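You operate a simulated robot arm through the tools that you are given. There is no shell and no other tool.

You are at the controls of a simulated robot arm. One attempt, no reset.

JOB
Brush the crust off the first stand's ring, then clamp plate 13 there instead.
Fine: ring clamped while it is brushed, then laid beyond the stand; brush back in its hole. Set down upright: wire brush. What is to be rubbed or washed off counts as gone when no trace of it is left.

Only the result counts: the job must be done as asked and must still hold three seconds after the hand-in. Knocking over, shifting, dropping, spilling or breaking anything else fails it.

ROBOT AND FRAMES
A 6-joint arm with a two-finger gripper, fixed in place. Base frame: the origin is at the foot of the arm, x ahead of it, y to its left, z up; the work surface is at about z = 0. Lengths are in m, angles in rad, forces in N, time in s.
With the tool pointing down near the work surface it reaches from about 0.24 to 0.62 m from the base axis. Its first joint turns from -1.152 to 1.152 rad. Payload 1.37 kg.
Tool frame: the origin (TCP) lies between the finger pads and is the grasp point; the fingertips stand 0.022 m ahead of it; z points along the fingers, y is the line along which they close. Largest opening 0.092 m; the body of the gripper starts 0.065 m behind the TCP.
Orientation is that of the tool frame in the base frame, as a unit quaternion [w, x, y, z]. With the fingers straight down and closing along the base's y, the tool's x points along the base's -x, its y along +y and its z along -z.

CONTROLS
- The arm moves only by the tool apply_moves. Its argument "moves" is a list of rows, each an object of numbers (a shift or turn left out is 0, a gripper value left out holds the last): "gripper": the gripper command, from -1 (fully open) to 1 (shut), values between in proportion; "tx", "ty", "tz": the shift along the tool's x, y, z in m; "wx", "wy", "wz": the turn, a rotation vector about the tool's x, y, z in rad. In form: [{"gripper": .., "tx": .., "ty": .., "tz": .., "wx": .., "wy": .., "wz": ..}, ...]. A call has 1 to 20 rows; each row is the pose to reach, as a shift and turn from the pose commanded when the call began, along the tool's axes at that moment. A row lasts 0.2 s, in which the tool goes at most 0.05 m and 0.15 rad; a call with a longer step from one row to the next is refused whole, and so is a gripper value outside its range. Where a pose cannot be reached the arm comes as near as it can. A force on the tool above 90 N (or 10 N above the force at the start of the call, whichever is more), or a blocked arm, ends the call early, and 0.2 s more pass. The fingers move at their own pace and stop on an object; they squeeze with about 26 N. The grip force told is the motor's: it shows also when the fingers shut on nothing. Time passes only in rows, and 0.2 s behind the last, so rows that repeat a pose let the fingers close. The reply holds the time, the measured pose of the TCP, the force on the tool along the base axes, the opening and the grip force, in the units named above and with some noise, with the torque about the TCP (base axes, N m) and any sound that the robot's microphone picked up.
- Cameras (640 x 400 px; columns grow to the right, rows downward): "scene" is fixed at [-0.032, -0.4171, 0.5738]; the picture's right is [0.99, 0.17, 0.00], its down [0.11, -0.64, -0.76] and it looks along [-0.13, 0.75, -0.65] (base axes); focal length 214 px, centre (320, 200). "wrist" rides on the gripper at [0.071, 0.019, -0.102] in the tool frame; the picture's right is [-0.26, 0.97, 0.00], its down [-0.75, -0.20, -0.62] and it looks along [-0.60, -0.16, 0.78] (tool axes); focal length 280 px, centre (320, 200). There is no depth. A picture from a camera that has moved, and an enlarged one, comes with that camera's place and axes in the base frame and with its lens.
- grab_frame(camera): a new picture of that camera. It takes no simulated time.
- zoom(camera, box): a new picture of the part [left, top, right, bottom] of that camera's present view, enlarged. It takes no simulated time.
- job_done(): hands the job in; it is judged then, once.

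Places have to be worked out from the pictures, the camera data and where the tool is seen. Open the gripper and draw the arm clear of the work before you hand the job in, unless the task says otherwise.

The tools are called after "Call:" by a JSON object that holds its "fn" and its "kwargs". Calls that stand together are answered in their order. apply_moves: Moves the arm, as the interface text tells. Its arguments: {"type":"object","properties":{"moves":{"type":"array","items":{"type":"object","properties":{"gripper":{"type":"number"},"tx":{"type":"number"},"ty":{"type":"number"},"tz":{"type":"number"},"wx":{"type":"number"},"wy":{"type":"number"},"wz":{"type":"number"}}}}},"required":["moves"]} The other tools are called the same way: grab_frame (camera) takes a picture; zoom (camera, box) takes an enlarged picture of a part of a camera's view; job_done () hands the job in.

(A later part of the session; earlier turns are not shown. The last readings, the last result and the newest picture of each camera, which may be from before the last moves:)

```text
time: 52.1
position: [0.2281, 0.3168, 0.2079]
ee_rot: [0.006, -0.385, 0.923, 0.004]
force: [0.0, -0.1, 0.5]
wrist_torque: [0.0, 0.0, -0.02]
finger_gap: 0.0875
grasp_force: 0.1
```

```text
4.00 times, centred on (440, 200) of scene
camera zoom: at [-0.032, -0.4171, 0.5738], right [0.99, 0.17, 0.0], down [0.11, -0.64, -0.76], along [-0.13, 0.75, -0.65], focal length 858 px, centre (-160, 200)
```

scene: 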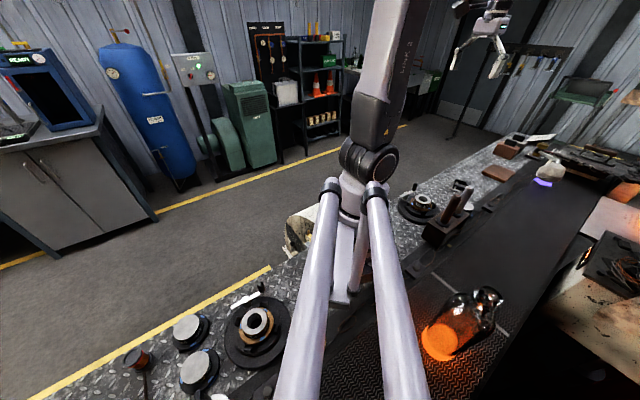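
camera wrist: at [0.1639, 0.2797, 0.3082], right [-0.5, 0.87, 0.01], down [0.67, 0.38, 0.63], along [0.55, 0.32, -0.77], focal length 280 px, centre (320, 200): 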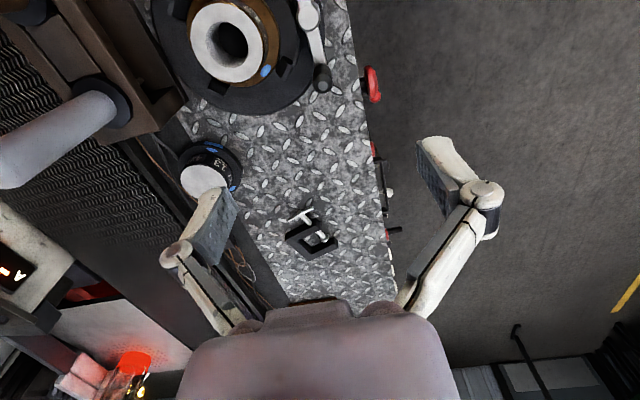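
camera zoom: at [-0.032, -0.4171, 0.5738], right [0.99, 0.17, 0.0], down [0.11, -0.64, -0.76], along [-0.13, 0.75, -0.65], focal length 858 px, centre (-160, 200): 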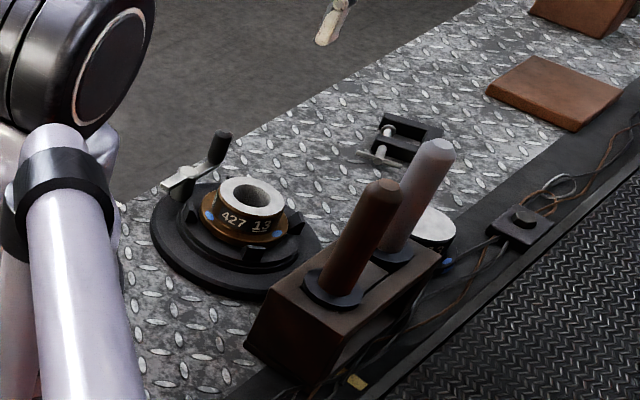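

Lever is open. Now I level the tool and move above the ring centre at about (0.237, 0.238), staying high.

Call:
{"fn": "apply_moves", "kwargs": {"moves": [{"gripper": -1, "tx": 0.025, "ty": -0.031, "wx": 0.0028, "wy": 0.0141}, {"tx": 0.05, "ty": -0.062, "wx": 0.0028, "wy": 0.0141}]}}

Call:
{"fn": "apply_moves", "kwargs": {"moves": [{"gripper": -1, "wz": 0.14}, {"wz": 0.28}, {"wz": 0.42}, {"wz": 0.56}, {"wz": 0.7}, {"wz": 0.84}, {"wz": 0.98}, {"wz": 1.12}, {"wz": 1.26}, {"wz": 1.4}, {"wz": 1.53}]}}

Call:
{"fn": "grab_frame", "kwargs": {"camera": "wrist"}}

Call:
{"fn": "zoom", "kwargs": {"camera": "scene", "box": [390, 130, 490, 230]}}

```text
time: 52.7
position: [0.2362, 0.241, 0.205]
ee_rot: [0.0, -0.384, 0.923, 0.0]
force: [-1.1, -0.9, 0.3]
wrist_torque: [0.03, 0.02, 0.0]
finger_gap: 0.0921
grasp_force: 0.1
```

```text
time: 55.1
position: [0.2366, 0.2416, 0.2049]
ee_rot: [0.0, 0.363, 0.932, 0.0]
force: [0.0, 0.1, -0.4]
wrist_torque: [0.02, 0.02, 0.0]
finger_gap: 0.092
grasp_force: 0.0
```

```text
taken
camera wrist: at [0.1962, 0.3035, 0.3065], right [0.85, 0.53, 0.0], down [0.42, -0.66, 0.63], along [0.33, -0.53, -0.78], focal length 280 px, centre (320, 200)
```

wrist: 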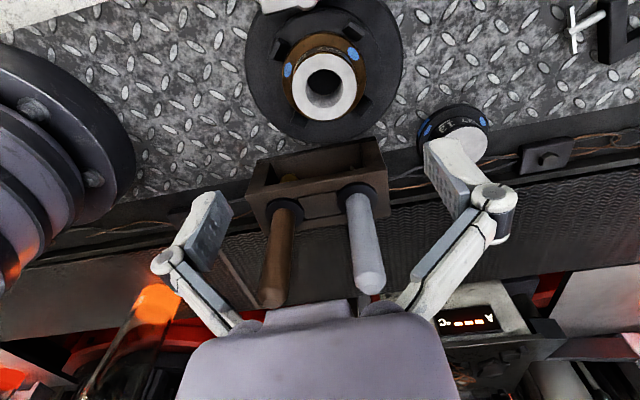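

```text
4.00 times, centred on (440, 180) of scene
camera zoom: at [-0.032, -0.4171, 0.5738], right [0.99, 0.17, 0.0], down [0.11, -0.64, -0.76], along [-0.13, 0.75, -0.65], focal length 858 px, centre (-160, 280)
```

zoom: 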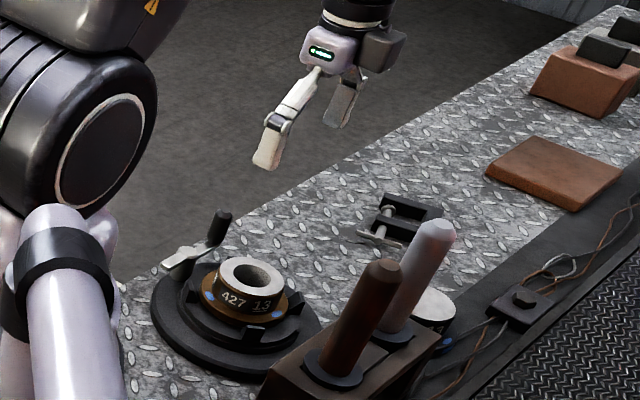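

I measure the ring's centre and the plate's place more precisely from this view.

Call:
{"fn": "zoom", "kwargs": {"camera": "wrist", "box": [250, 20, 410, 140]}}

Call:
{"fn": "zoom", "kwargs": {"camera": "wrist", "box": [400, 80, 520, 180]}}

```text
3.33 times, centred on (330, 80) of wrist
camera zoom: at [0.1962, 0.3035, 0.3065], right [0.85, 0.53, 0.0], down [0.42, -0.66, 0.63], along [0.33, -0.53, -0.78], focal length 935 px, centre (287, 600)
```

zoom: 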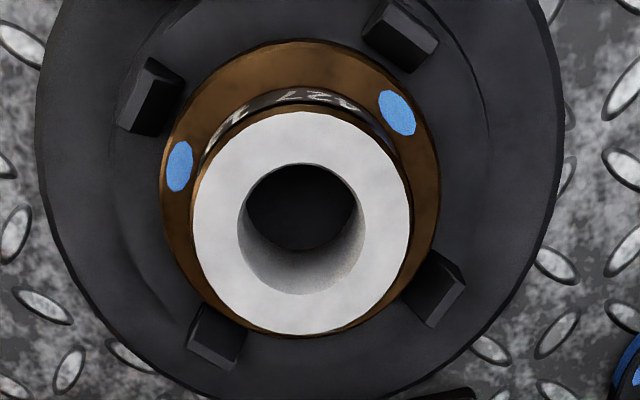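

```text
4.00 times, centred on (460, 130) of wrist
camera zoom: at [0.1962, 0.3035, 0.3065], right [0.85, 0.53, 0.0], down [0.42, -0.66, 0.63], along [0.33, -0.53, -0.78], focal length 1122 px, centre (-240, 480)
```

zoom: 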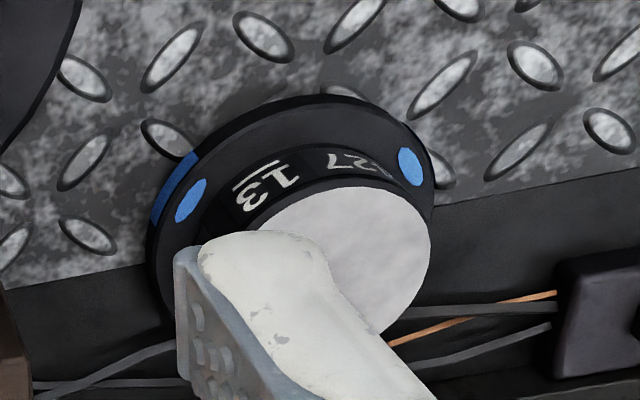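

Ring centre is directly below within ~2 mm; the jaws sit at 0/90/180/270° so fingers at 47°/227° pass between. I descend to grip the ring body.

Call:
{"fn": "apply_moves", "kwargs": {"moves": [{"gripper": -1, "ty": 0.002, "tz": 0.04}, {"ty": 0.002, "tz": 0.08}, {"ty": 0.002, "tz": 0.115}, {"ty": 0.002, "tz": 0.128}, {"ty": 0.002, "tz": 0.136}]}}

Call:
{"fn": "zoom", "kwargs": {"camera": "scene", "box": [400, 170, 450, 220]}}

Call:
{"fn": "grab_frame", "kwargs": {"camera": "wrist"}}

```text
time: 56.3
position: [0.2382, 0.2407, 0.0666]
ee_rot: [0.0, 0.362, 0.932, 0.0]
force: [0.6, 0.0, -0.2]
wrist_torque: [-0.01, -0.01, 0.0]
finger_gap: 0.0918
grasp_force: 0.1
```

```text
8.00 times, centred on (425, 195) of scene
camera zoom: at [-0.032, -0.4171, 0.5738], right [0.99, 0.17, 0.0], down [0.11, -0.64, -0.76], along [-0.13, 0.75, -0.65], focal length 1716 px, centre (-520, 240)
```

zoom: 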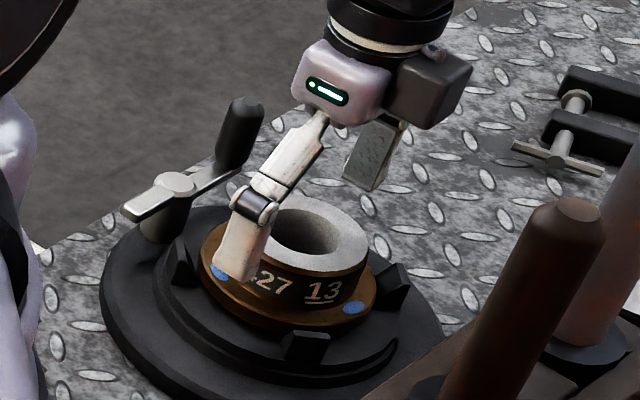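

```text
taken
camera wrist: at [0.1978, 0.3039, 0.169], right [0.84, 0.54, 0.0], down [0.42, -0.66, 0.63], along [0.33, -0.53, -0.78], focal length 280 px, centre (320, 200)
```

wrist: 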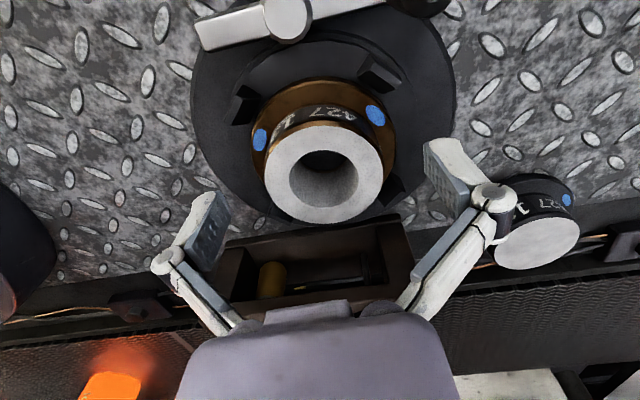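

Fingers straddle the ring body just above the flange. Close.

Call:
{"fn": "apply_moves", "kwargs": {"moves": [{"gripper": 1}, {}, {}, {}]}}

Call:
{"fn": "grab_frame", "kwargs": {"camera": "wrist"}}

```text
time: 57.3
position: [0.2378, 0.2411, 0.068]
ee_rot: [0.0, 0.362, 0.932, 0.001]
force: [2.6, 2.6, 5.4]
wrist_torque: [0.2, -0.23, -0.03]
finger_gap: 0.0571
grasp_force: 25.7
```

```text
taken
camera wrist: at [0.198, 0.3042, 0.1694], right [0.84, 0.54, 0.0], down [0.42, -0.66, 0.62], along [0.34, -0.53, -0.78], focal length 280 px, centre (320, 200)
```

wrist: 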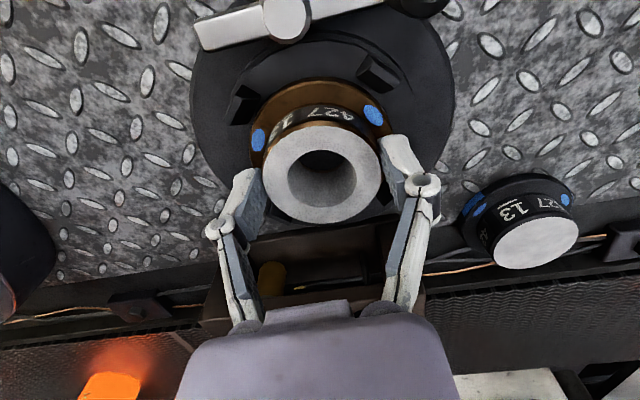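

Ring held (diameter 0.057). I lift gently and watch the force.

Call:
{"fn": "apply_moves", "kwargs": {"moves": [{"gripper": 1, "tz": -0.01}, {"tz": -0.02}, {"tz": -0.03}]}}

Call:
{"fn": "zoom", "kwargs": {"camera": "scene", "box": [400, 170, 450, 220]}}

```text
time: 58.1
position: [0.2344, 0.2409, 0.0995]
ee_rot: [0.0, 0.362, 0.932, -0.001]
force: [-0.4, 0.2, -5.2]
wrist_torque: [0.06, 0.02, 0.02]
finger_gap: 0.0572
grasp_force: 26.1
```

```text
8.00 times, centred on (425, 195) of scene
camera zoom: at [-0.032, -0.4171, 0.5738], right [0.99, 0.17, 0.0], down [0.11, -0.64, -0.76], along [-0.13, 0.75, -0.65], focal length 1716 px, centre (-520, 240)
```

zoom: 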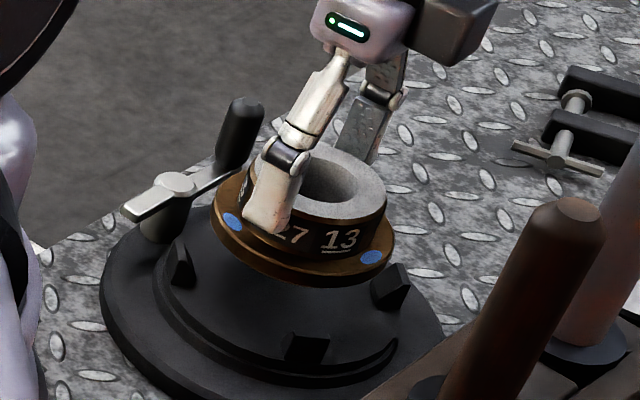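

Ring is free of the stand. I raise it and carry it out along the strip to about (0.336, 0.350), between the stand and the C-clamp.

Call:
{"fn": "apply_moves", "kwargs": {"moves": [{"gripper": 1, "tz": -0.025}, {"tz": -0.05}, {"ty": 0.035, "tz": -0.05}, {"ty": 0.07, "tz": -0.05}, {"ty": 0.11, "tz": -0.05}, {"ty": 0.147, "tz": -0.05}, {"ty": 0.147, "tz": -0.05}]}}

Call:
{"fn": "grab_frame", "kwargs": {"camera": "wrist"}}

Call:
{"fn": "zoom", "kwargs": {"camera": "scene", "box": [390, 130, 490, 230]}}

```text
time: 59.7
position: [0.3353, 0.3512, 0.1488]
ee_rot: [-0.001, 0.361, 0.933, -0.001]
force: [-1.3, -0.4, -5.8]
wrist_torque: [0.02, 0.04, -0.01]
finger_gap: 0.0573
grasp_force: 26.1
```

```text
taken
camera wrist: at [0.2964, 0.4143, 0.2499], right [0.84, 0.54, 0.0], down [0.42, -0.66, 0.63], along [0.33, -0.53, -0.78], focal length 280 px, centre (320, 200)
```

wrist: 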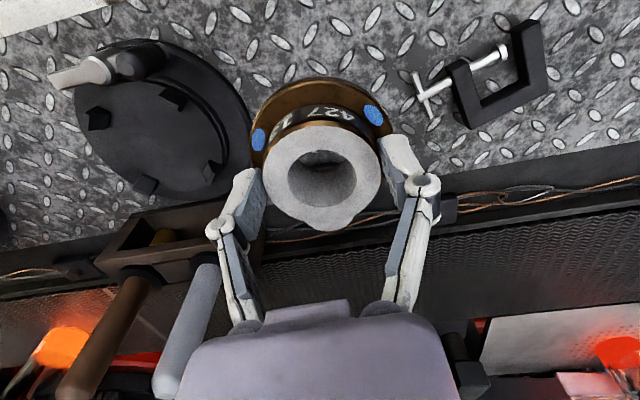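

```text
4.00 times, centred on (440, 180) of scene
camera zoom: at [-0.032, -0.4171, 0.5738], right [0.99, 0.17, 0.0], down [0.11, -0.64, -0.76], along [-0.13, 0.75, -0.65], focal length 858 px, centre (-160, 280)
```

zoom: 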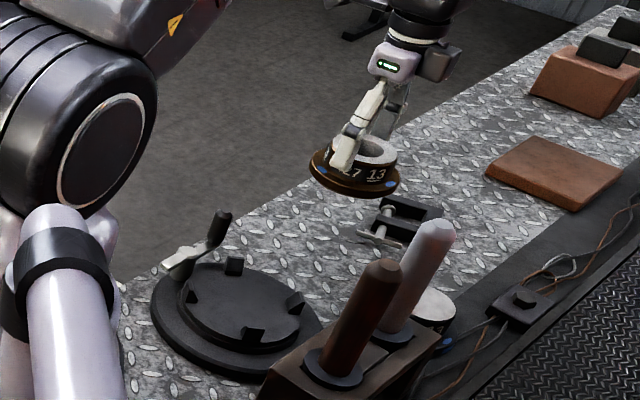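

Clear floor below the ring. I descend slowly toward the table, watching for contact.

Call:
{"fn": "apply_moves", "kwargs": {"moves": [{"gripper": 1, "tz": 0.04}, {"tz": 0.07}, {"tz": 0.09}, {"tz": 0.1}, {"tz": 0.1}]}}

Call:
{"fn": "zoom", "kwargs": {"camera": "scene", "box": [410, 140, 480, 210]}}

```text
time: 60.9
position: [0.3368, 0.3506, 0.0488]
ee_rot: [0.001, 0.362, 0.932, 0.0]
force: [0.5, -0.2, -6.1]
wrist_torque: [0.03, 0.02, -0.03]
finger_gap: 0.0573
grasp_force: 26.5
```

```text
5.71 times, centred on (445, 175) of scene
camera zoom: at [-0.032, -0.4171, 0.5738], right [0.99, 0.17, 0.0], down [0.11, -0.64, -0.76], along [-0.13, 0.75, -0.65], focal length 1226 px, centre (-394, 343)
```

zoom: 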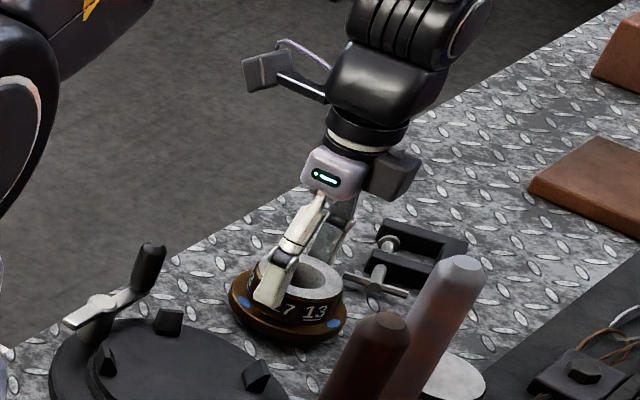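

Still hanging (−6 N). I go down in 2 mm steps until the table carries it.

Call:
{"fn": "apply_moves", "kwargs": {"moves": [{"gripper": 1, "tz": 0.003}, {"tz": 0.006}, {"tz": 0.006}]}}

Call:
{"fn": "apply_moves", "kwargs": {"moves": [{"gripper": 1, "tz": 0.002}, {"tz": 0.004}, {"tz": 0.004}]}}

```text
time: 61.7
position: [0.3378, 0.3499, 0.0428]
ee_rot: [-0.001, 0.362, 0.932, -0.001]
force: [-0.8, -0.8, -5.2]
wrist_torque: [0.0, -0.02, -0.04]
finger_gap: 0.0571
grasp_force: 25.9
```

```text
time: 62.5
position: [0.3387, 0.352, 0.0403]
ee_rot: [0.001, 0.362, 0.932, 0.001]
force: [-0.6, -1.2, 14.8]
wrist_torque: [0.01, 0.03, -0.13]
finger_gap: 0.0574
grasp_force: 25.9
```

The table now carries the ring. I release and rise.

Call:
{"fn": "apply_moves", "kwargs": {"moves": [{"gripper": -0.7, "tz": -0.001}, {"tz": -0.001}, {"tz": -0.001}, {"tz": -0.04}, {"tz": -0.09}, {"tz": -0.14}]}}

Call:
{"fn": "grab_frame", "kwargs": {"camera": "wrist"}}

Call:
{"fn": "zoom", "kwargs": {"camera": "scene", "box": [390, 140, 490, 230]}}

```text
time: 63.9
position: [0.3379, 0.3538, 0.1828]
ee_rot: [0.0, 0.362, 0.932, -0.001]
force: [-0.1, -0.9, 0.1]
wrist_torque: [0.0, 0.03, 0.0]
finger_gap: 0.0784
grasp_force: 0.1
```

```text
taken
camera wrist: at [0.2985, 0.4157, 0.2845], right [0.84, 0.54, 0.0], down [0.42, -0.66, 0.63], along [0.33, -0.53, -0.78], focal length 280 px, centre (320, 200)
```

wrist: 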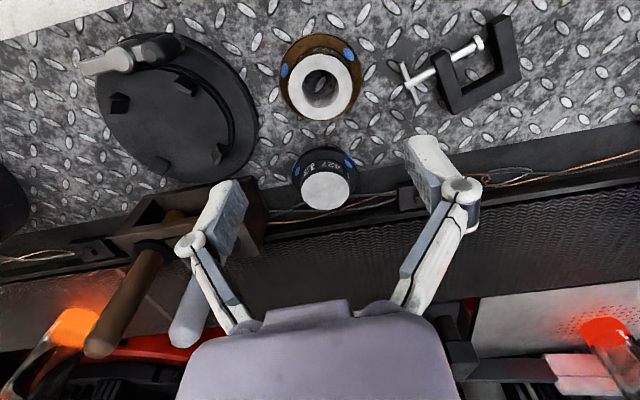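

```text
4.44 times, centred on (440, 185) of scene
camera zoom: at [-0.032, -0.4171, 0.5738], right [0.99, 0.17, 0.0], down [0.11, -0.64, -0.76], along [-0.13, 0.75, -0.65], focal length 953 px, centre (-213, 267)
```

zoom: 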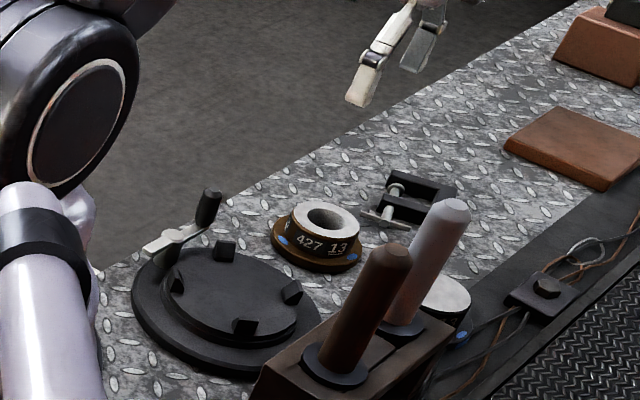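

Ring is laid beyond the stand. Now I measure plate 13 and the empty seat in this view.

Call:
{"fn": "zoom", "kwargs": {"camera": "wrist", "box": [270, 130, 390, 220]}}

Call:
{"fn": "zoom", "kwargs": {"camera": "wrist", "box": [70, 20, 270, 190]}}

Call:
{"fn": "zoom", "kwargs": {"camera": "scene", "box": [450, 190, 500, 240]}}

Call:
{"fn": "zoom", "kwargs": {"camera": "scene", "box": [395, 180, 455, 230]}}

```text
4.44 times, centred on (330, 175) of wrist
camera zoom: at [0.2985, 0.4157, 0.2845], right [0.84, 0.54, 0.0], down [0.42, -0.66, 0.63], along [0.33, -0.53, -0.78], focal length 1246 px, centre (276, 311)
```

zoom: 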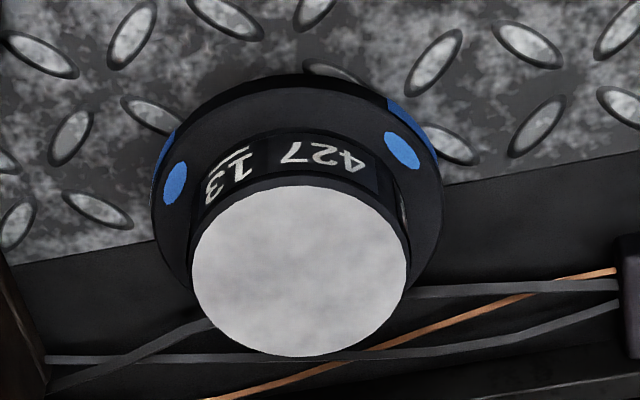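

```text
2.35 times, centred on (170, 105) of wrist
camera zoom: at [0.2985, 0.4157, 0.2845], right [0.84, 0.54, 0.0], down [0.42, -0.66, 0.63], along [0.33, -0.53, -0.78], focal length 660 px, centre (673, 424)
```

zoom: 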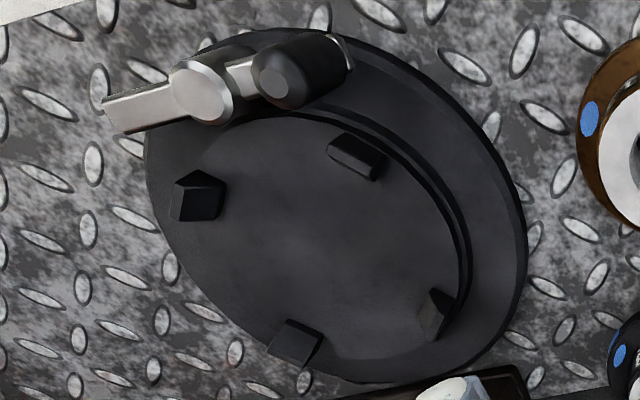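

```text
8.00 times, centred on (475, 215) of scene
camera zoom: at [-0.032, -0.4171, 0.5738], right [0.99, 0.17, 0.0], down [0.11, -0.64, -0.76], along [-0.13, 0.75, -0.65], focal length 1716 px, centre (-920, 80)
```

zoom: 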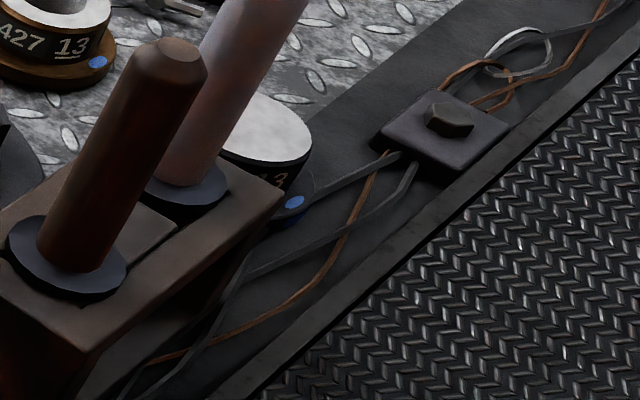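

```text
8.00 times, centred on (425, 205) of scene
camera zoom: at [-0.032, -0.4171, 0.5738], right [0.99, 0.17, 0.0], down [0.11, -0.64, -0.76], along [-0.13, 0.75, -0.65], focal length 1716 px, centre (-520, 160)
```

zoom: 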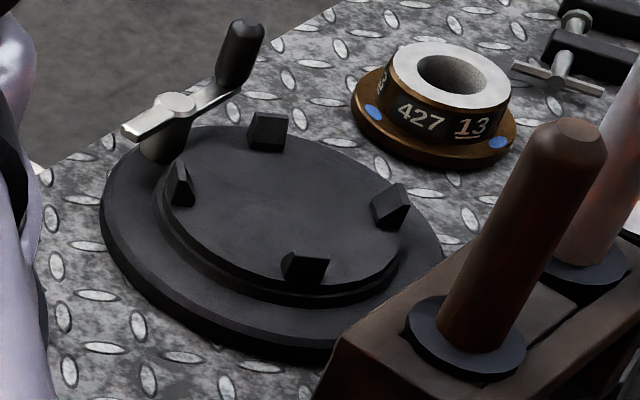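

Plate 13 centre ≈ (0.4015, 0.2615), top z≈0.037; seat centre ≈ (0.2376, 0.2415). I move above the plate.

Call:
{"fn": "apply_moves", "kwargs": {"moves": [{"gripper": -1, "tx": -0.036, "ty": -0.008}, {"tx": -0.073, "ty": -0.017}, {"tx": -0.109, "ty": -0.025}, {"tx": -0.109, "ty": -0.025, "tz": 0.03}]}}

Call:
{"fn": "grab_frame", "kwargs": {"camera": "wrist"}}

Call:
{"fn": "zoom", "kwargs": {"camera": "scene", "box": [410, 110, 530, 240]}}

```text
time: 64.9
position: [0.4045, 0.2576, 0.1478]
ee_rot: [0.001, 0.361, 0.932, 0.0]
force: [-0.1, -0.3, 0.0]
wrist_torque: [-0.03, 0.01, 0.0]
finger_gap: 0.092
grasp_force: 0.0
```

```text
taken
camera wrist: at [0.3641, 0.3207, 0.2496], right [0.84, 0.54, 0.0], down [0.42, -0.66, 0.63], along [0.34, -0.53, -0.78], focal length 280 px, centre (320, 200)
```

wrist: 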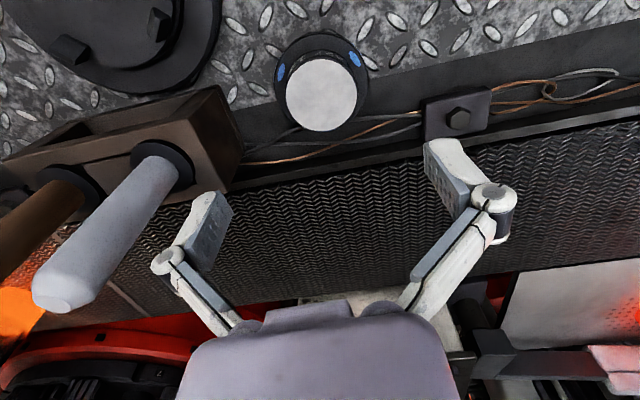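

```text
3.08 times, centred on (470, 175) of scene
camera zoom: at [-0.032, -0.4171, 0.5738], right [0.99, 0.17, 0.0], down [0.11, -0.64, -0.76], along [-0.13, 0.75, -0.65], focal length 660 px, centre (-142, 277)
```

zoom: 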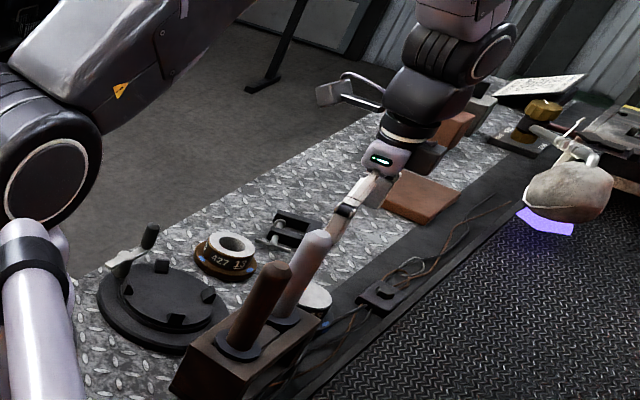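

Fine correction of about 5 mm toward the plate centre, then descend around it.

Call:
{"fn": "apply_moves", "kwargs": {"moves": [{"gripper": -1, "tx": 0.005, "ty": 0.002, "tz": 0.03}, {"tx": 0.005, "ty": 0.002, "tz": 0.06}, {"tx": 0.005, "ty": 0.002, "tz": 0.085}, {"tx": 0.005, "ty": 0.002, "tz": 0.1}]}}

Call:
{"fn": "grab_frame", "kwargs": {"camera": "wrist"}}

Call:
{"fn": "zoom", "kwargs": {"camera": "scene", "box": [430, 150, 510, 240]}}

```text
time: 65.9
position: [0.3996, 0.2642, 0.0494]
ee_rot: [0.0, 0.361, 0.932, 0.0]
force: [0.1, -0.2, 0.3]
wrist_torque: [0.01, -0.02, 0.04]
finger_gap: 0.0917
grasp_force: 0.1
```

```text
taken
camera wrist: at [0.3586, 0.3263, 0.1514], right [0.84, 0.54, 0.0], down [0.42, -0.66, 0.63], along [0.33, -0.53, -0.78], focal length 280 px, centre (320, 200)
```

wrist: 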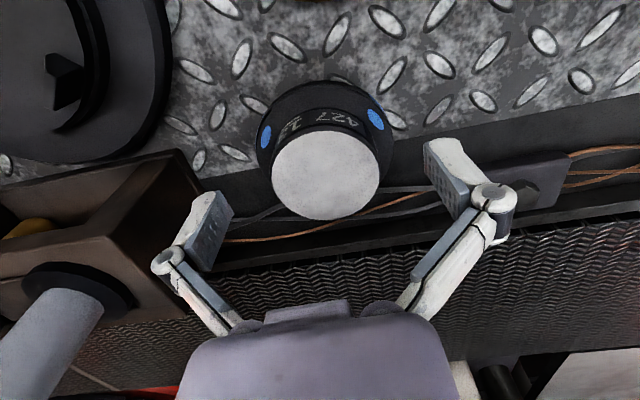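

```text
4.44 times, centred on (470, 195) of scene
camera zoom: at [-0.032, -0.4171, 0.5738], right [0.99, 0.17, 0.0], down [0.11, -0.64, -0.76], along [-0.13, 0.75, -0.65], focal length 953 px, centre (-347, 222)
```

zoom: 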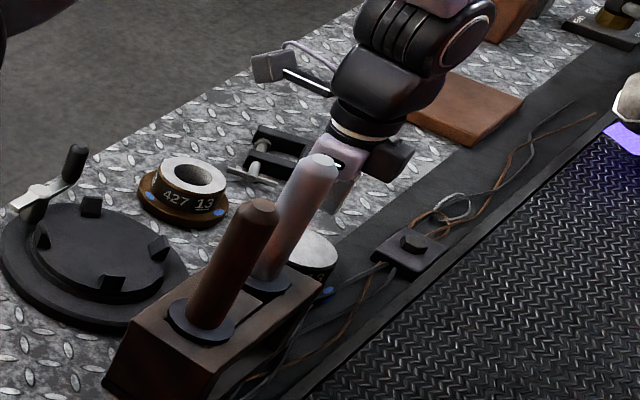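

Well centred. I go down the last 8 mm and close.

Call:
{"fn": "apply_moves", "kwargs": {"moves": [{"gripper": -1, "tx": -0.001, "ty": 0.001, "tz": 0.008}, {"gripper": 1, "tx": -0.001, "ty": 0.001, "tz": 0.008}, {"tx": -0.001, "ty": 0.001, "tz": 0.008}, {"tx": -0.001, "ty": 0.001, "tz": 0.008}, {"tx": -0.001, "ty": 0.001, "tz": 0.008}]}}

Call:
{"fn": "apply_moves", "kwargs": {"moves": [{"gripper": 1, "tz": -0.01}, {"tz": -0.02}, {"tz": -0.03}]}}

Call:
{"fn": "grab_frame", "kwargs": {"camera": "wrist"}}

```text
time: 67.1
position: [0.4002, 0.2643, 0.0409]
ee_rot: [0.0, 0.361, 0.933, 0.0]
force: [0.3, 1.6, 3.3]
wrist_torque: [-0.01, 0.03, 0.08]
finger_gap: 0.0557
grasp_force: 26.0
```

```text
time: 67.9
position: [0.3988, 0.2657, 0.069]
ee_rot: [0.0, 0.362, 0.932, 0.0]
force: [0.0, 0.1, -7.4]
wrist_torque: [0.02, 0.02, -0.03]
finger_gap: 0.0553
grasp_force: 26.2
```

```text
taken
camera wrist: at [0.3595, 0.3268, 0.172], right [0.84, 0.54, 0.0], down [0.42, -0.66, 0.63], along [0.33, -0.53, -0.78], focal length 280 px, centre (320, 200)
```

wrist: 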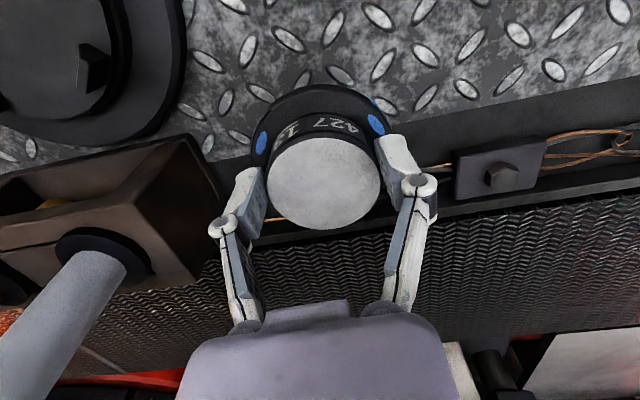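

Plate 13 lifted (−7 N). I raise it, carry it around the block and hover above the seat.

Call:
{"fn": "apply_moves", "kwargs": {"moves": [{"gripper": 1, "tz": -0.035}, {"tz": -0.07}, {"tx": 0.032, "ty": -0.005, "tz": -0.075}, {"tx": 0.064, "ty": -0.01, "tz": -0.075}, {"tx": 0.0959, "ty": -0.0159, "tz": -0.075}, {"tx": 0.098, "ty": -0.052, "tz": -0.075}, {"tx": 0.101, "ty": -0.09, "tz": -0.075}, {"tx": 0.1036, "ty": -0.1253, "tz": -0.075}, {"tx": 0.1036, "ty": -0.1253, "tz": -0.05}, {"tx": 0.1036, "ty": -0.1253, "tz": -0.04}]}}

Call:
{"fn": "grab_frame", "kwargs": {"camera": "wrist"}}

Call:
{"fn": "zoom", "kwargs": {"camera": "scene", "box": [395, 170, 455, 230]}}

```text
time: 70.1
position: [0.2383, 0.2414, 0.1108]
ee_rot: [0.0, 0.361, 0.932, 0.0]
force: [1.2, -0.4, -8.9]
wrist_torque: [0.03, 0.0, -0.03]
finger_gap: 0.0549
grasp_force: 25.8
```

```text
taken
camera wrist: at [0.1983, 0.3045, 0.2122], right [0.84, 0.54, 0.0], down [0.42, -0.66, 0.63], along [0.33, -0.53, -0.78], focal length 280 px, centre (320, 200)
```

wrist: 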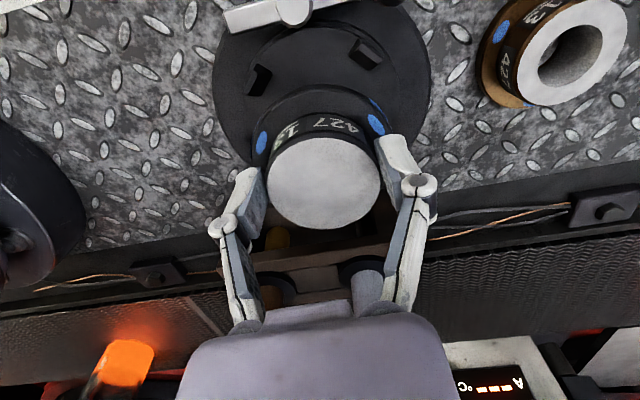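

```text
6.67 times, centred on (425, 200) of scene
camera zoom: at [-0.032, -0.4171, 0.5738], right [0.99, 0.17, 0.0], down [0.11, -0.64, -0.76], along [-0.13, 0.75, -0.65], focal length 1430 px, centre (-380, 200)
```

zoom: 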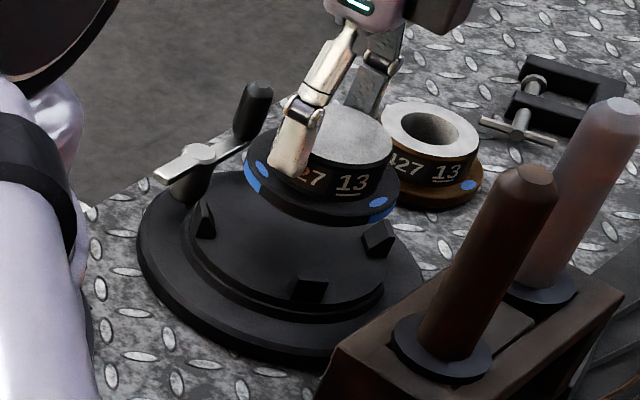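

I measure the plate's offset relative to the TCP and the seat from enlarged views.

Call:
{"fn": "zoom", "kwargs": {"camera": "wrist", "box": [240, 80, 400, 240]}}

Call:
{"fn": "zoom", "kwargs": {"camera": "wrist", "box": [200, 0, 440, 140]}}

```text
2.50 times, centred on (320, 160) of wrist
camera zoom: at [0.1983, 0.3045, 0.2122], right [0.84, 0.54, 0.0], down [0.42, -0.66, 0.63], along [0.33, -0.53, -0.78], focal length 701 px, centre (320, 300)
```

zoom: 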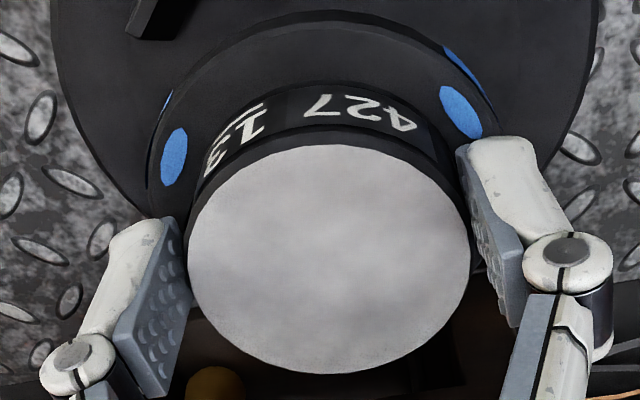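

```text
2.67 times, centred on (320, 70) of wrist
camera zoom: at [0.1983, 0.3045, 0.2122], right [0.84, 0.54, 0.0], down [0.42, -0.66, 0.63], along [0.33, -0.53, -0.78], focal length 748 px, centre (320, 547)
```

zoom: 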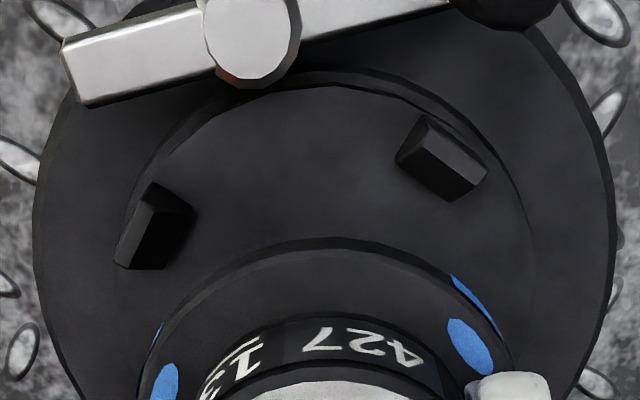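

The plate sits about 3–5 mm toward −tool‑x in the grip compared with how the ring was held, so I shift +tool‑x by 4 mm and lower to just above the jaws to check.

Call:
{"fn": "apply_moves", "kwargs": {"moves": [{"gripper": 1, "tx": 0.004, "ty": 0.0, "tz": 0.012}, {"tx": 0.004, "tz": 0.024}, {"tx": 0.004, "tz": 0.024}]}}

Call:
{"fn": "zoom", "kwargs": {"camera": "scene", "box": [400, 180, 450, 220]}}

Call:
{"fn": "zoom", "kwargs": {"camera": "wrist", "box": [200, 40, 440, 200]}}

```text
time: 70.9
position: [0.2367, 0.2432, 0.0874]
ee_rot: [0.0, 0.362, 0.932, 0.0]
force: [-0.6, 1.1, -7.9]
wrist_torque: [0.06, 0.04, -0.01]
finger_gap: 0.0552
grasp_force: 26.3
```

```text
10.00 times, centred on (425, 200) of scene
camera zoom: at [-0.032, -0.4171, 0.5738], right [0.99, 0.17, 0.0], down [0.11, -0.64, -0.76], along [-0.13, 0.75, -0.65], focal length 2145 px, centre (-730, 200)
```

zoom: 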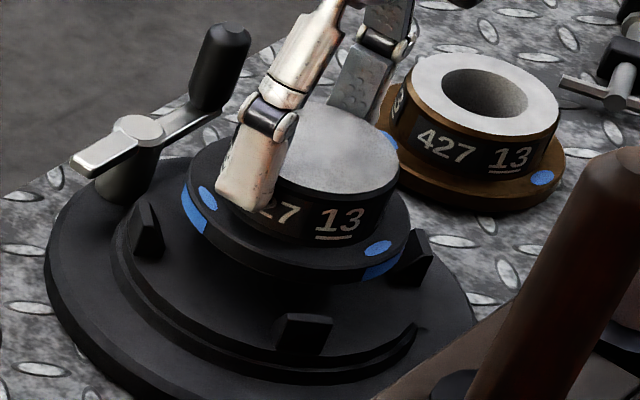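

```text
2.50 times, centred on (320, 120) of wrist
camera zoom: at [0.1963, 0.3063, 0.189], right [0.84, 0.54, 0.0], down [0.42, -0.66, 0.63], along [0.33, -0.53, -0.78], focal length 701 px, centre (320, 400)
```

zoom: 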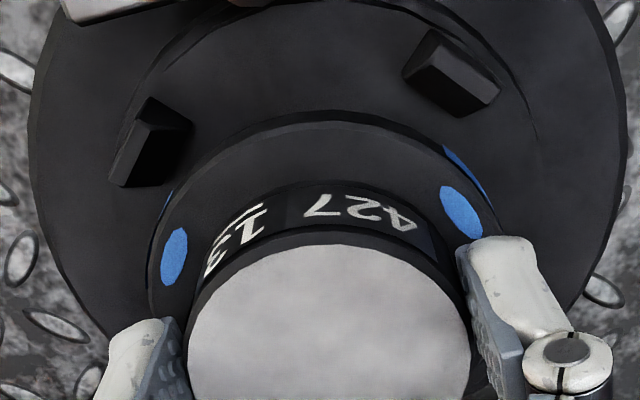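

I take the same scene enlargement as used for the seated ring to compare flange positions.

Call:
{"fn": "zoom", "kwargs": {"camera": "scene", "box": [410, 190, 436, 212]}}

```text
16.00 times, centred on (423, 201) of scene
camera zoom: at [-0.032, -0.4171, 0.5738], right [0.99, 0.17, 0.0], down [0.11, -0.64, -0.76], along [-0.13, 0.75, -0.65], focal length 3432 px, centre (-1328, 184)
```

zoom: 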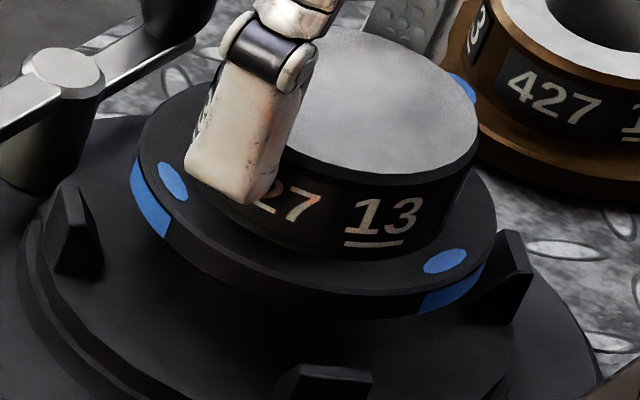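

Both comparisons suggest a further ~1 mm shift toward −x. I apply it and lower slowly, watching for early contact.

Call:
{"fn": "apply_moves", "kwargs": {"moves": [{"gripper": 1, "tx": 0.0011, "ty": -0.001, "tz": 0.003}, {"tx": 0.0011, "ty": -0.001, "tz": 0.006}, {"tx": 0.0011, "ty": -0.001, "tz": 0.009}, {"tx": 0.0011, "ty": -0.001, "tz": 0.009}]}}

Call:
{"fn": "zoom", "kwargs": {"camera": "scene", "box": [400, 180, 450, 220]}}

Call:
{"fn": "zoom", "kwargs": {"camera": "wrist", "box": [220, 60, 420, 200]}}

```text
time: 71.9
position: [0.2339, 0.2436, 0.0785]
ee_rot: [0.0, 0.361, 0.933, 0.0]
force: [0.3, -0.7, -7.6]
wrist_torque: [0.04, 0.03, 0.0]
finger_gap: 0.055
grasp_force: 25.7
```

```text
10.00 times, centred on (425, 200) of scene
camera zoom: at [-0.032, -0.4171, 0.5738], right [0.99, 0.17, 0.0], down [0.11, -0.64, -0.76], along [-0.13, 0.75, -0.65], focal length 2145 px, centre (-730, 200)
```

zoom: 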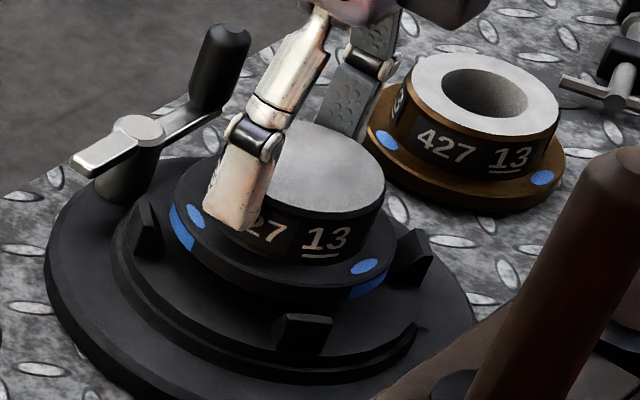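

```text
2.86 times, centred on (320, 130) of wrist
camera zoom: at [0.1943, 0.306, 0.1802], right [0.84, 0.54, 0.0], down [0.42, -0.66, 0.63], along [0.33, -0.53, -0.78], focal length 801 px, centre (320, 400)
```

zoom: 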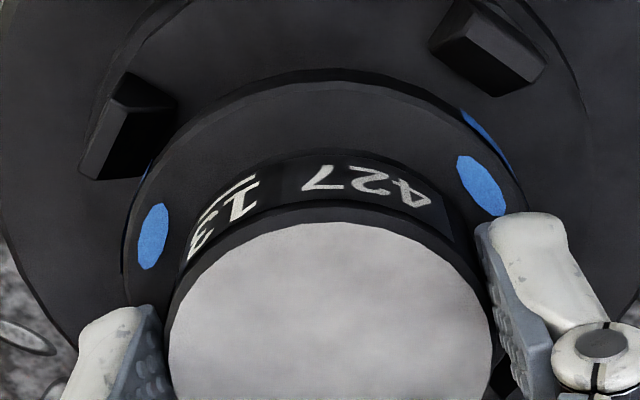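

No contact yet at plate bottom ≈0.0375. I continue down in small steps.

Call:
{"fn": "apply_moves", "kwargs": {"moves": [{"gripper": 1, "tz": 0.002}, {"tz": 0.004}, {"tz": 0.004}]}}

Call:
{"fn": "apply_moves", "kwargs": {"moves": [{"gripper": 1, "tz": 0.002}, {"tz": 0.003}, {"tz": 0.003}]}}

Call:
{"fn": "zoom", "kwargs": {"camera": "scene", "box": [400, 180, 450, 220]}}

Call:
{"fn": "zoom", "kwargs": {"camera": "wrist", "box": [220, 60, 420, 200]}}

```text
time: 72.7
position: [0.2323, 0.2448, 0.0734]
ee_rot: [0.0, 0.361, 0.933, -0.001]
force: [0.4, 0.1, -8.0]
wrist_torque: [0.02, 0.05, -0.06]
finger_gap: 0.0552
grasp_force: 25.5
```

```text
time: 73.5
position: [0.2343, 0.2439, 0.0709]
ee_rot: [0.001, 0.362, 0.932, 0.001]
force: [1.2, 0.2, -7.0]
wrist_torque: [0.02, 0.04, 0.0]
finger_gap: 0.0551
grasp_force: 25.4
```

```text
10.00 times, centred on (425, 200) of scene
camera zoom: at [-0.032, -0.4171, 0.5738], right [0.99, 0.17, 0.0], down [0.11, -0.64, -0.76], along [-0.13, 0.75, -0.65], focal length 2145 px, centre (-730, 200)
```

zoom: 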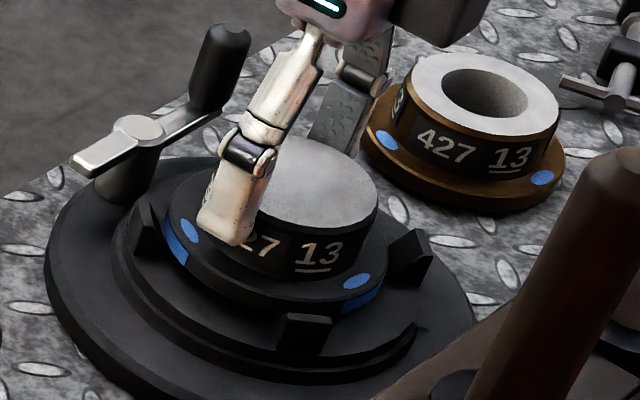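

```text
2.86 times, centred on (320, 130) of wrist
camera zoom: at [0.1943, 0.3065, 0.1725], right [0.84, 0.54, 0.0], down [0.42, -0.66, 0.63], along [0.33, -0.53, -0.78], focal length 801 px, centre (320, 400)
```

zoom: 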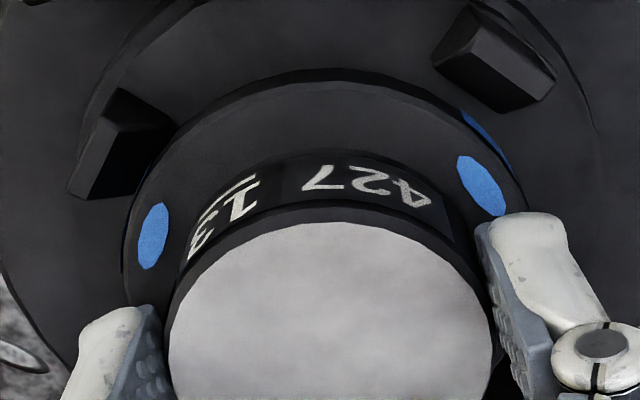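

The flange is inside the jaws, slightly close to the left one. I nudge +y tool by 1 mm and continue down to the seat.

Call:
{"fn": "apply_moves", "kwargs": {"moves": [{"gripper": 1, "ty": 0.0012}, {"ty": 0.0012, "tz": 0.0015}, {"ty": 0.0012, "tz": 0.0015}]}}

Call:
{"fn": "apply_moves", "kwargs": {"moves": [{"gripper": 1, "tz": 0.0015}, {"tz": 0.0015}]}}

Call:
{"fn": "zoom", "kwargs": {"camera": "scene", "box": [400, 180, 450, 220]}}

Call:
{"fn": "zoom", "kwargs": {"camera": "wrist", "box": [220, 60, 420, 200]}}

```text
time: 74.3
position: [0.235, 0.2451, 0.0703]
ee_rot: [0.0, 0.362, 0.932, 0.0]
force: [0.5, -0.7, -8.0]
wrist_torque: [0.0, 0.05, 0.02]
finger_gap: 0.0552
grasp_force: 26.1
```

```text
time: 74.9
position: [0.2359, 0.245, 0.0678]
ee_rot: [0.0, 0.361, 0.932, 0.0]
force: [-0.2, 0.4, -8.6]
wrist_torque: [0.0, 0.02, 0.03]
finger_gap: 0.0552
grasp_force: 26.5
```

```text
10.00 times, centred on (425, 200) of scene
camera zoom: at [-0.032, -0.4171, 0.5738], right [0.99, 0.17, 0.0], down [0.11, -0.64, -0.76], along [-0.13, 0.75, -0.65], focal length 2145 px, centre (-730, 200)
```

zoom: 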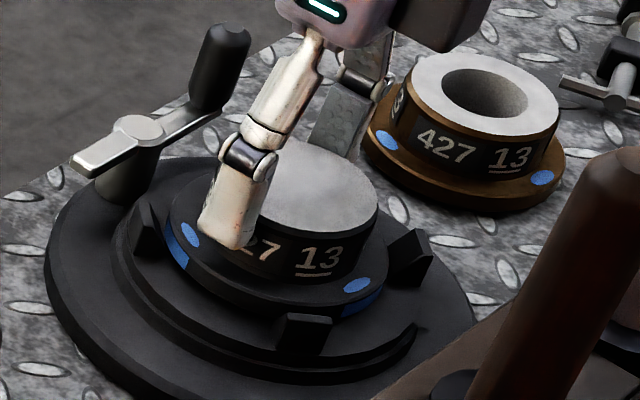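

```text
2.86 times, centred on (320, 130) of wrist
camera zoom: at [0.1954, 0.3075, 0.1698], right [0.84, 0.54, 0.0], down [0.42, -0.66, 0.63], along [0.33, -0.53, -0.78], focal length 801 px, centre (320, 400)
```

zoom: 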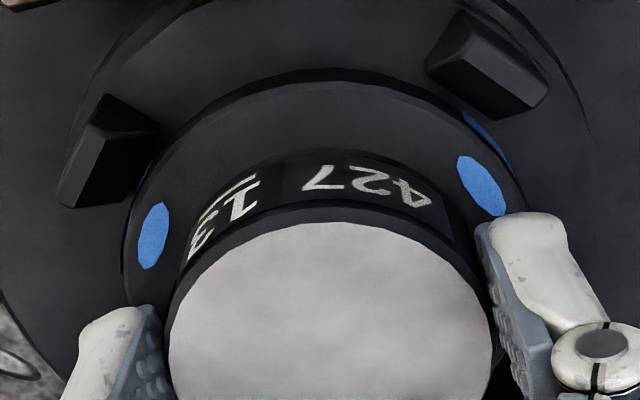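

Now symmetrical between the jaws, still hanging. Continue down.

Call:
{"fn": "apply_moves", "kwargs": {"moves": [{"gripper": 1, "tz": 0.0015}, {"tz": 0.0015}]}}

Call:
{"fn": "apply_moves", "kwargs": {"moves": [{"gripper": 1, "tz": 0.0015}, {"tz": 0.0015}]}}

```text
time: 75.5
position: [0.2353, 0.245, 0.0675]
ee_rot: [-0.001, 0.362, 0.932, 0.0]
force: [-2.0, -5.4, 14.5]
wrist_torque: [-0.16, -0.02, 0.15]
finger_gap: 0.0555
grasp_force: 26.2
```

```text
time: 76.1
position: [0.2353, 0.2449, 0.0652]
ee_rot: [0.0, 0.361, 0.932, 0.0]
force: [-1.2, -4.3, 14.6]
wrist_torque: [-0.15, -0.02, 0.1]
finger_gap: 0.0554
grasp_force: 26.4
```

Seat contact reached at the expected height (seat ≈0.027). I release and rise, then inspect.

Call:
{"fn": "apply_moves", "kwargs": {"moves": [{"gripper": -1, "tz": -0.002}, {"tz": -0.002}, {"tz": -0.002}, {"tz": -0.04}, {"tz": -0.09}, {"tz": -0.14}]}}

Call:
{"fn": "zoom", "kwargs": {"camera": "scene", "box": [400, 180, 450, 220]}}

Call:
{"fn": "zoom", "kwargs": {"camera": "wrist", "box": [240, 10, 420, 150]}}

Call:
{"fn": "grab_frame", "kwargs": {"camera": "wrist"}}

```text
time: 77.5
position: [0.2337, 0.2446, 0.2061]
ee_rot: [0.0, 0.362, 0.932, -0.002]
force: [-0.7, -0.5, 0.2]
wrist_torque: [-0.01, 0.05, 0.02]
finger_gap: 0.0918
grasp_force: 0.2
```

```text
10.00 times, centred on (425, 200) of scene
camera zoom: at [-0.032, -0.4171, 0.5738], right [0.99, 0.17, 0.0], down [0.11, -0.64, -0.76], along [-0.13, 0.75, -0.65], focal length 2145 px, centre (-730, 200)
```

zoom: 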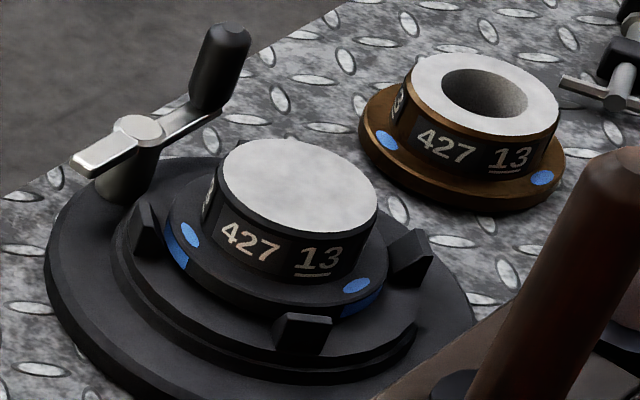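

```text
2.86 times, centred on (330, 80) of wrist
camera zoom: at [0.1939, 0.3079, 0.3072], right [0.84, 0.54, 0.0], down [0.42, -0.66, 0.63], along [0.33, -0.53, -0.78], focal length 801 px, centre (291, 543)
```

zoom: 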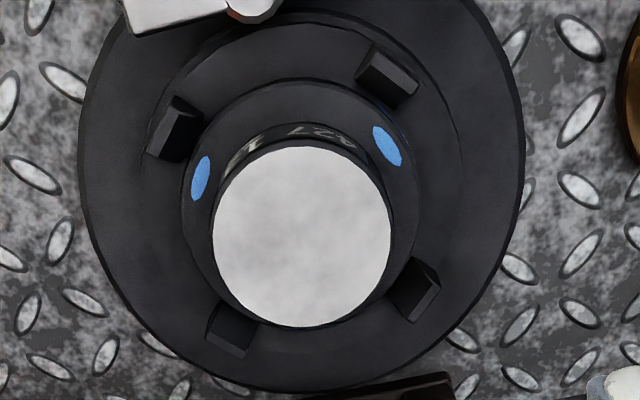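

```text
taken
camera wrist: at [0.1939, 0.3079, 0.3072], right [0.84, 0.54, 0.0], down [0.42, -0.66, 0.63], along [0.33, -0.53, -0.78], focal length 280 px, centre (320, 200)
```

wrist: 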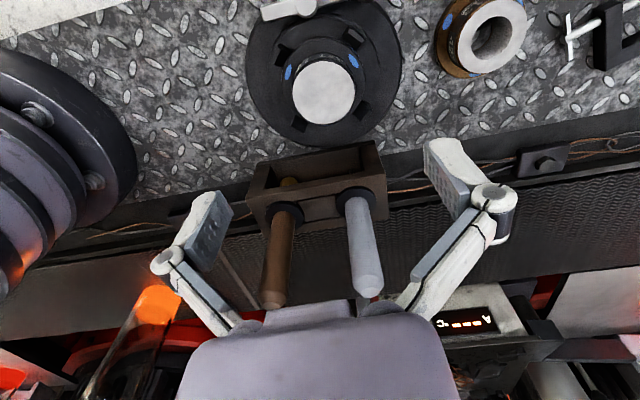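

Plate 13 sits flat and centred between the jaws. Now I rotate back and go over the lever knob to clamp it.

Call:
{"fn": "apply_moves", "kwargs": {"moves": [{"gripper": 0.1, "wz": -0.14}, {"tx": 0.012, "ty": 0.01, "wz": -0.28}, {"tx": 0.024, "ty": 0.02, "wz": -0.42}, {"tx": 0.036, "ty": 0.03, "wz": -0.56}, {"tx": 0.048, "ty": 0.04, "wz": -0.7}, {"tx": 0.0564, "ty": 0.0453, "wz": -0.84}, {"tx": 0.0564, "ty": 0.0453, "wz": -0.98}, {"tx": 0.0564, "ty": 0.0453, "wz": -1.12}, {"tx": 0.0564, "ty": 0.0453, "wz": -1.26}, {"tx": 0.0564, "ty": 0.0453, "wz": -1.4}, {"tx": 0.0564, "ty": 0.0453, "wz": -1.54}, {"tx": 0.0564, "ty": 0.0453, "tz": 0.04, "wz": -1.54}, {"tx": 0.0564, "ty": 0.0453, "tz": 0.065, "wz": -1.54}]}}

Call:
{"fn": "grab_frame", "kwargs": {"camera": "wrist"}}

Call:
{"fn": "zoom", "kwargs": {"camera": "wrist", "box": [240, 40, 400, 180]}}

```text
time: 80.3
position: [0.2217, 0.3163, 0.1398]
ee_rot: [0.0, -0.389, 0.921, 0.0]
force: [0.2, 0.2, -0.3]
wrist_torque: [0.03, 0.04, 0.01]
finger_gap: 0.0411
grasp_force: 0.1
```

```text
taken
camera wrist: at [0.1587, 0.2805, 0.2417], right [-0.51, 0.86, 0.0], down [0.67, 0.4, 0.62], along [0.54, 0.32, -0.78], focal length 280 px, centre (320, 200)
```

wrist: 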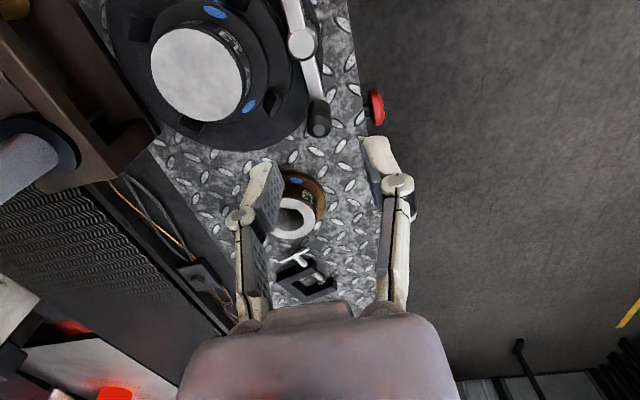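

```text
2.86 times, centred on (320, 110) of wrist
camera zoom: at [0.1587, 0.2805, 0.2417], right [-0.51, 0.86, 0.0], down [0.67, 0.4, 0.62], along [0.54, 0.32, -0.78], focal length 801 px, centre (320, 457)
```

zoom: 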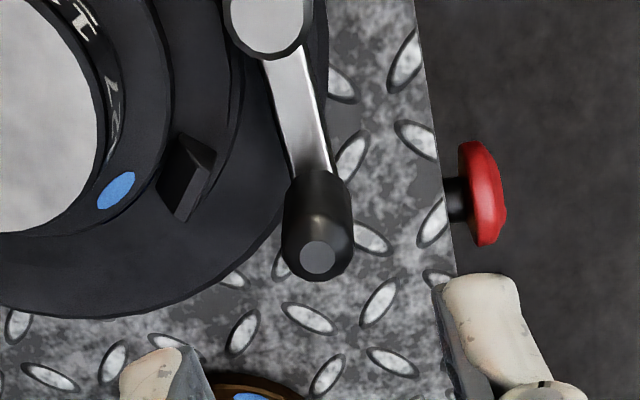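

Knob is within 2 mm under the TCP. I descend a bit deeper this time (TCP z≈0.082) and grip.

Call:
{"fn": "apply_moves", "kwargs": {"moves": [{"gripper": 0.1, "tx": 0.002, "tz": 0.03}, {"tx": 0.002, "tz": 0.058}, {"gripper": 1, "tx": 0.002, "tz": 0.058}, {"tx": 0.002, "tz": 0.058}, {"tx": 0.002, "tz": 0.058}]}}

Call:
{"fn": "grab_frame", "kwargs": {"camera": "wrist"}}

```text
time: 81.5
position: [0.2222, 0.3153, 0.0799]
ee_rot: [0.0, -0.389, 0.921, 0.0]
force: [-0.9, 4.2, -6.6]
wrist_torque: [0.27, -0.18, -0.04]
finger_gap: 0.0164
grasp_force: 28.0
```

```text
taken
camera wrist: at [0.158, 0.2781, 0.1824], right [-0.51, 0.86, 0.0], down [0.67, 0.4, 0.63], along [0.54, 0.32, -0.78], focal length 280 px, centre (320, 200)
```

wrist: 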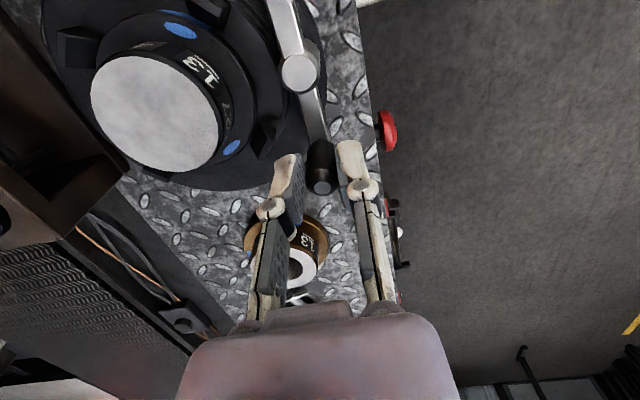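

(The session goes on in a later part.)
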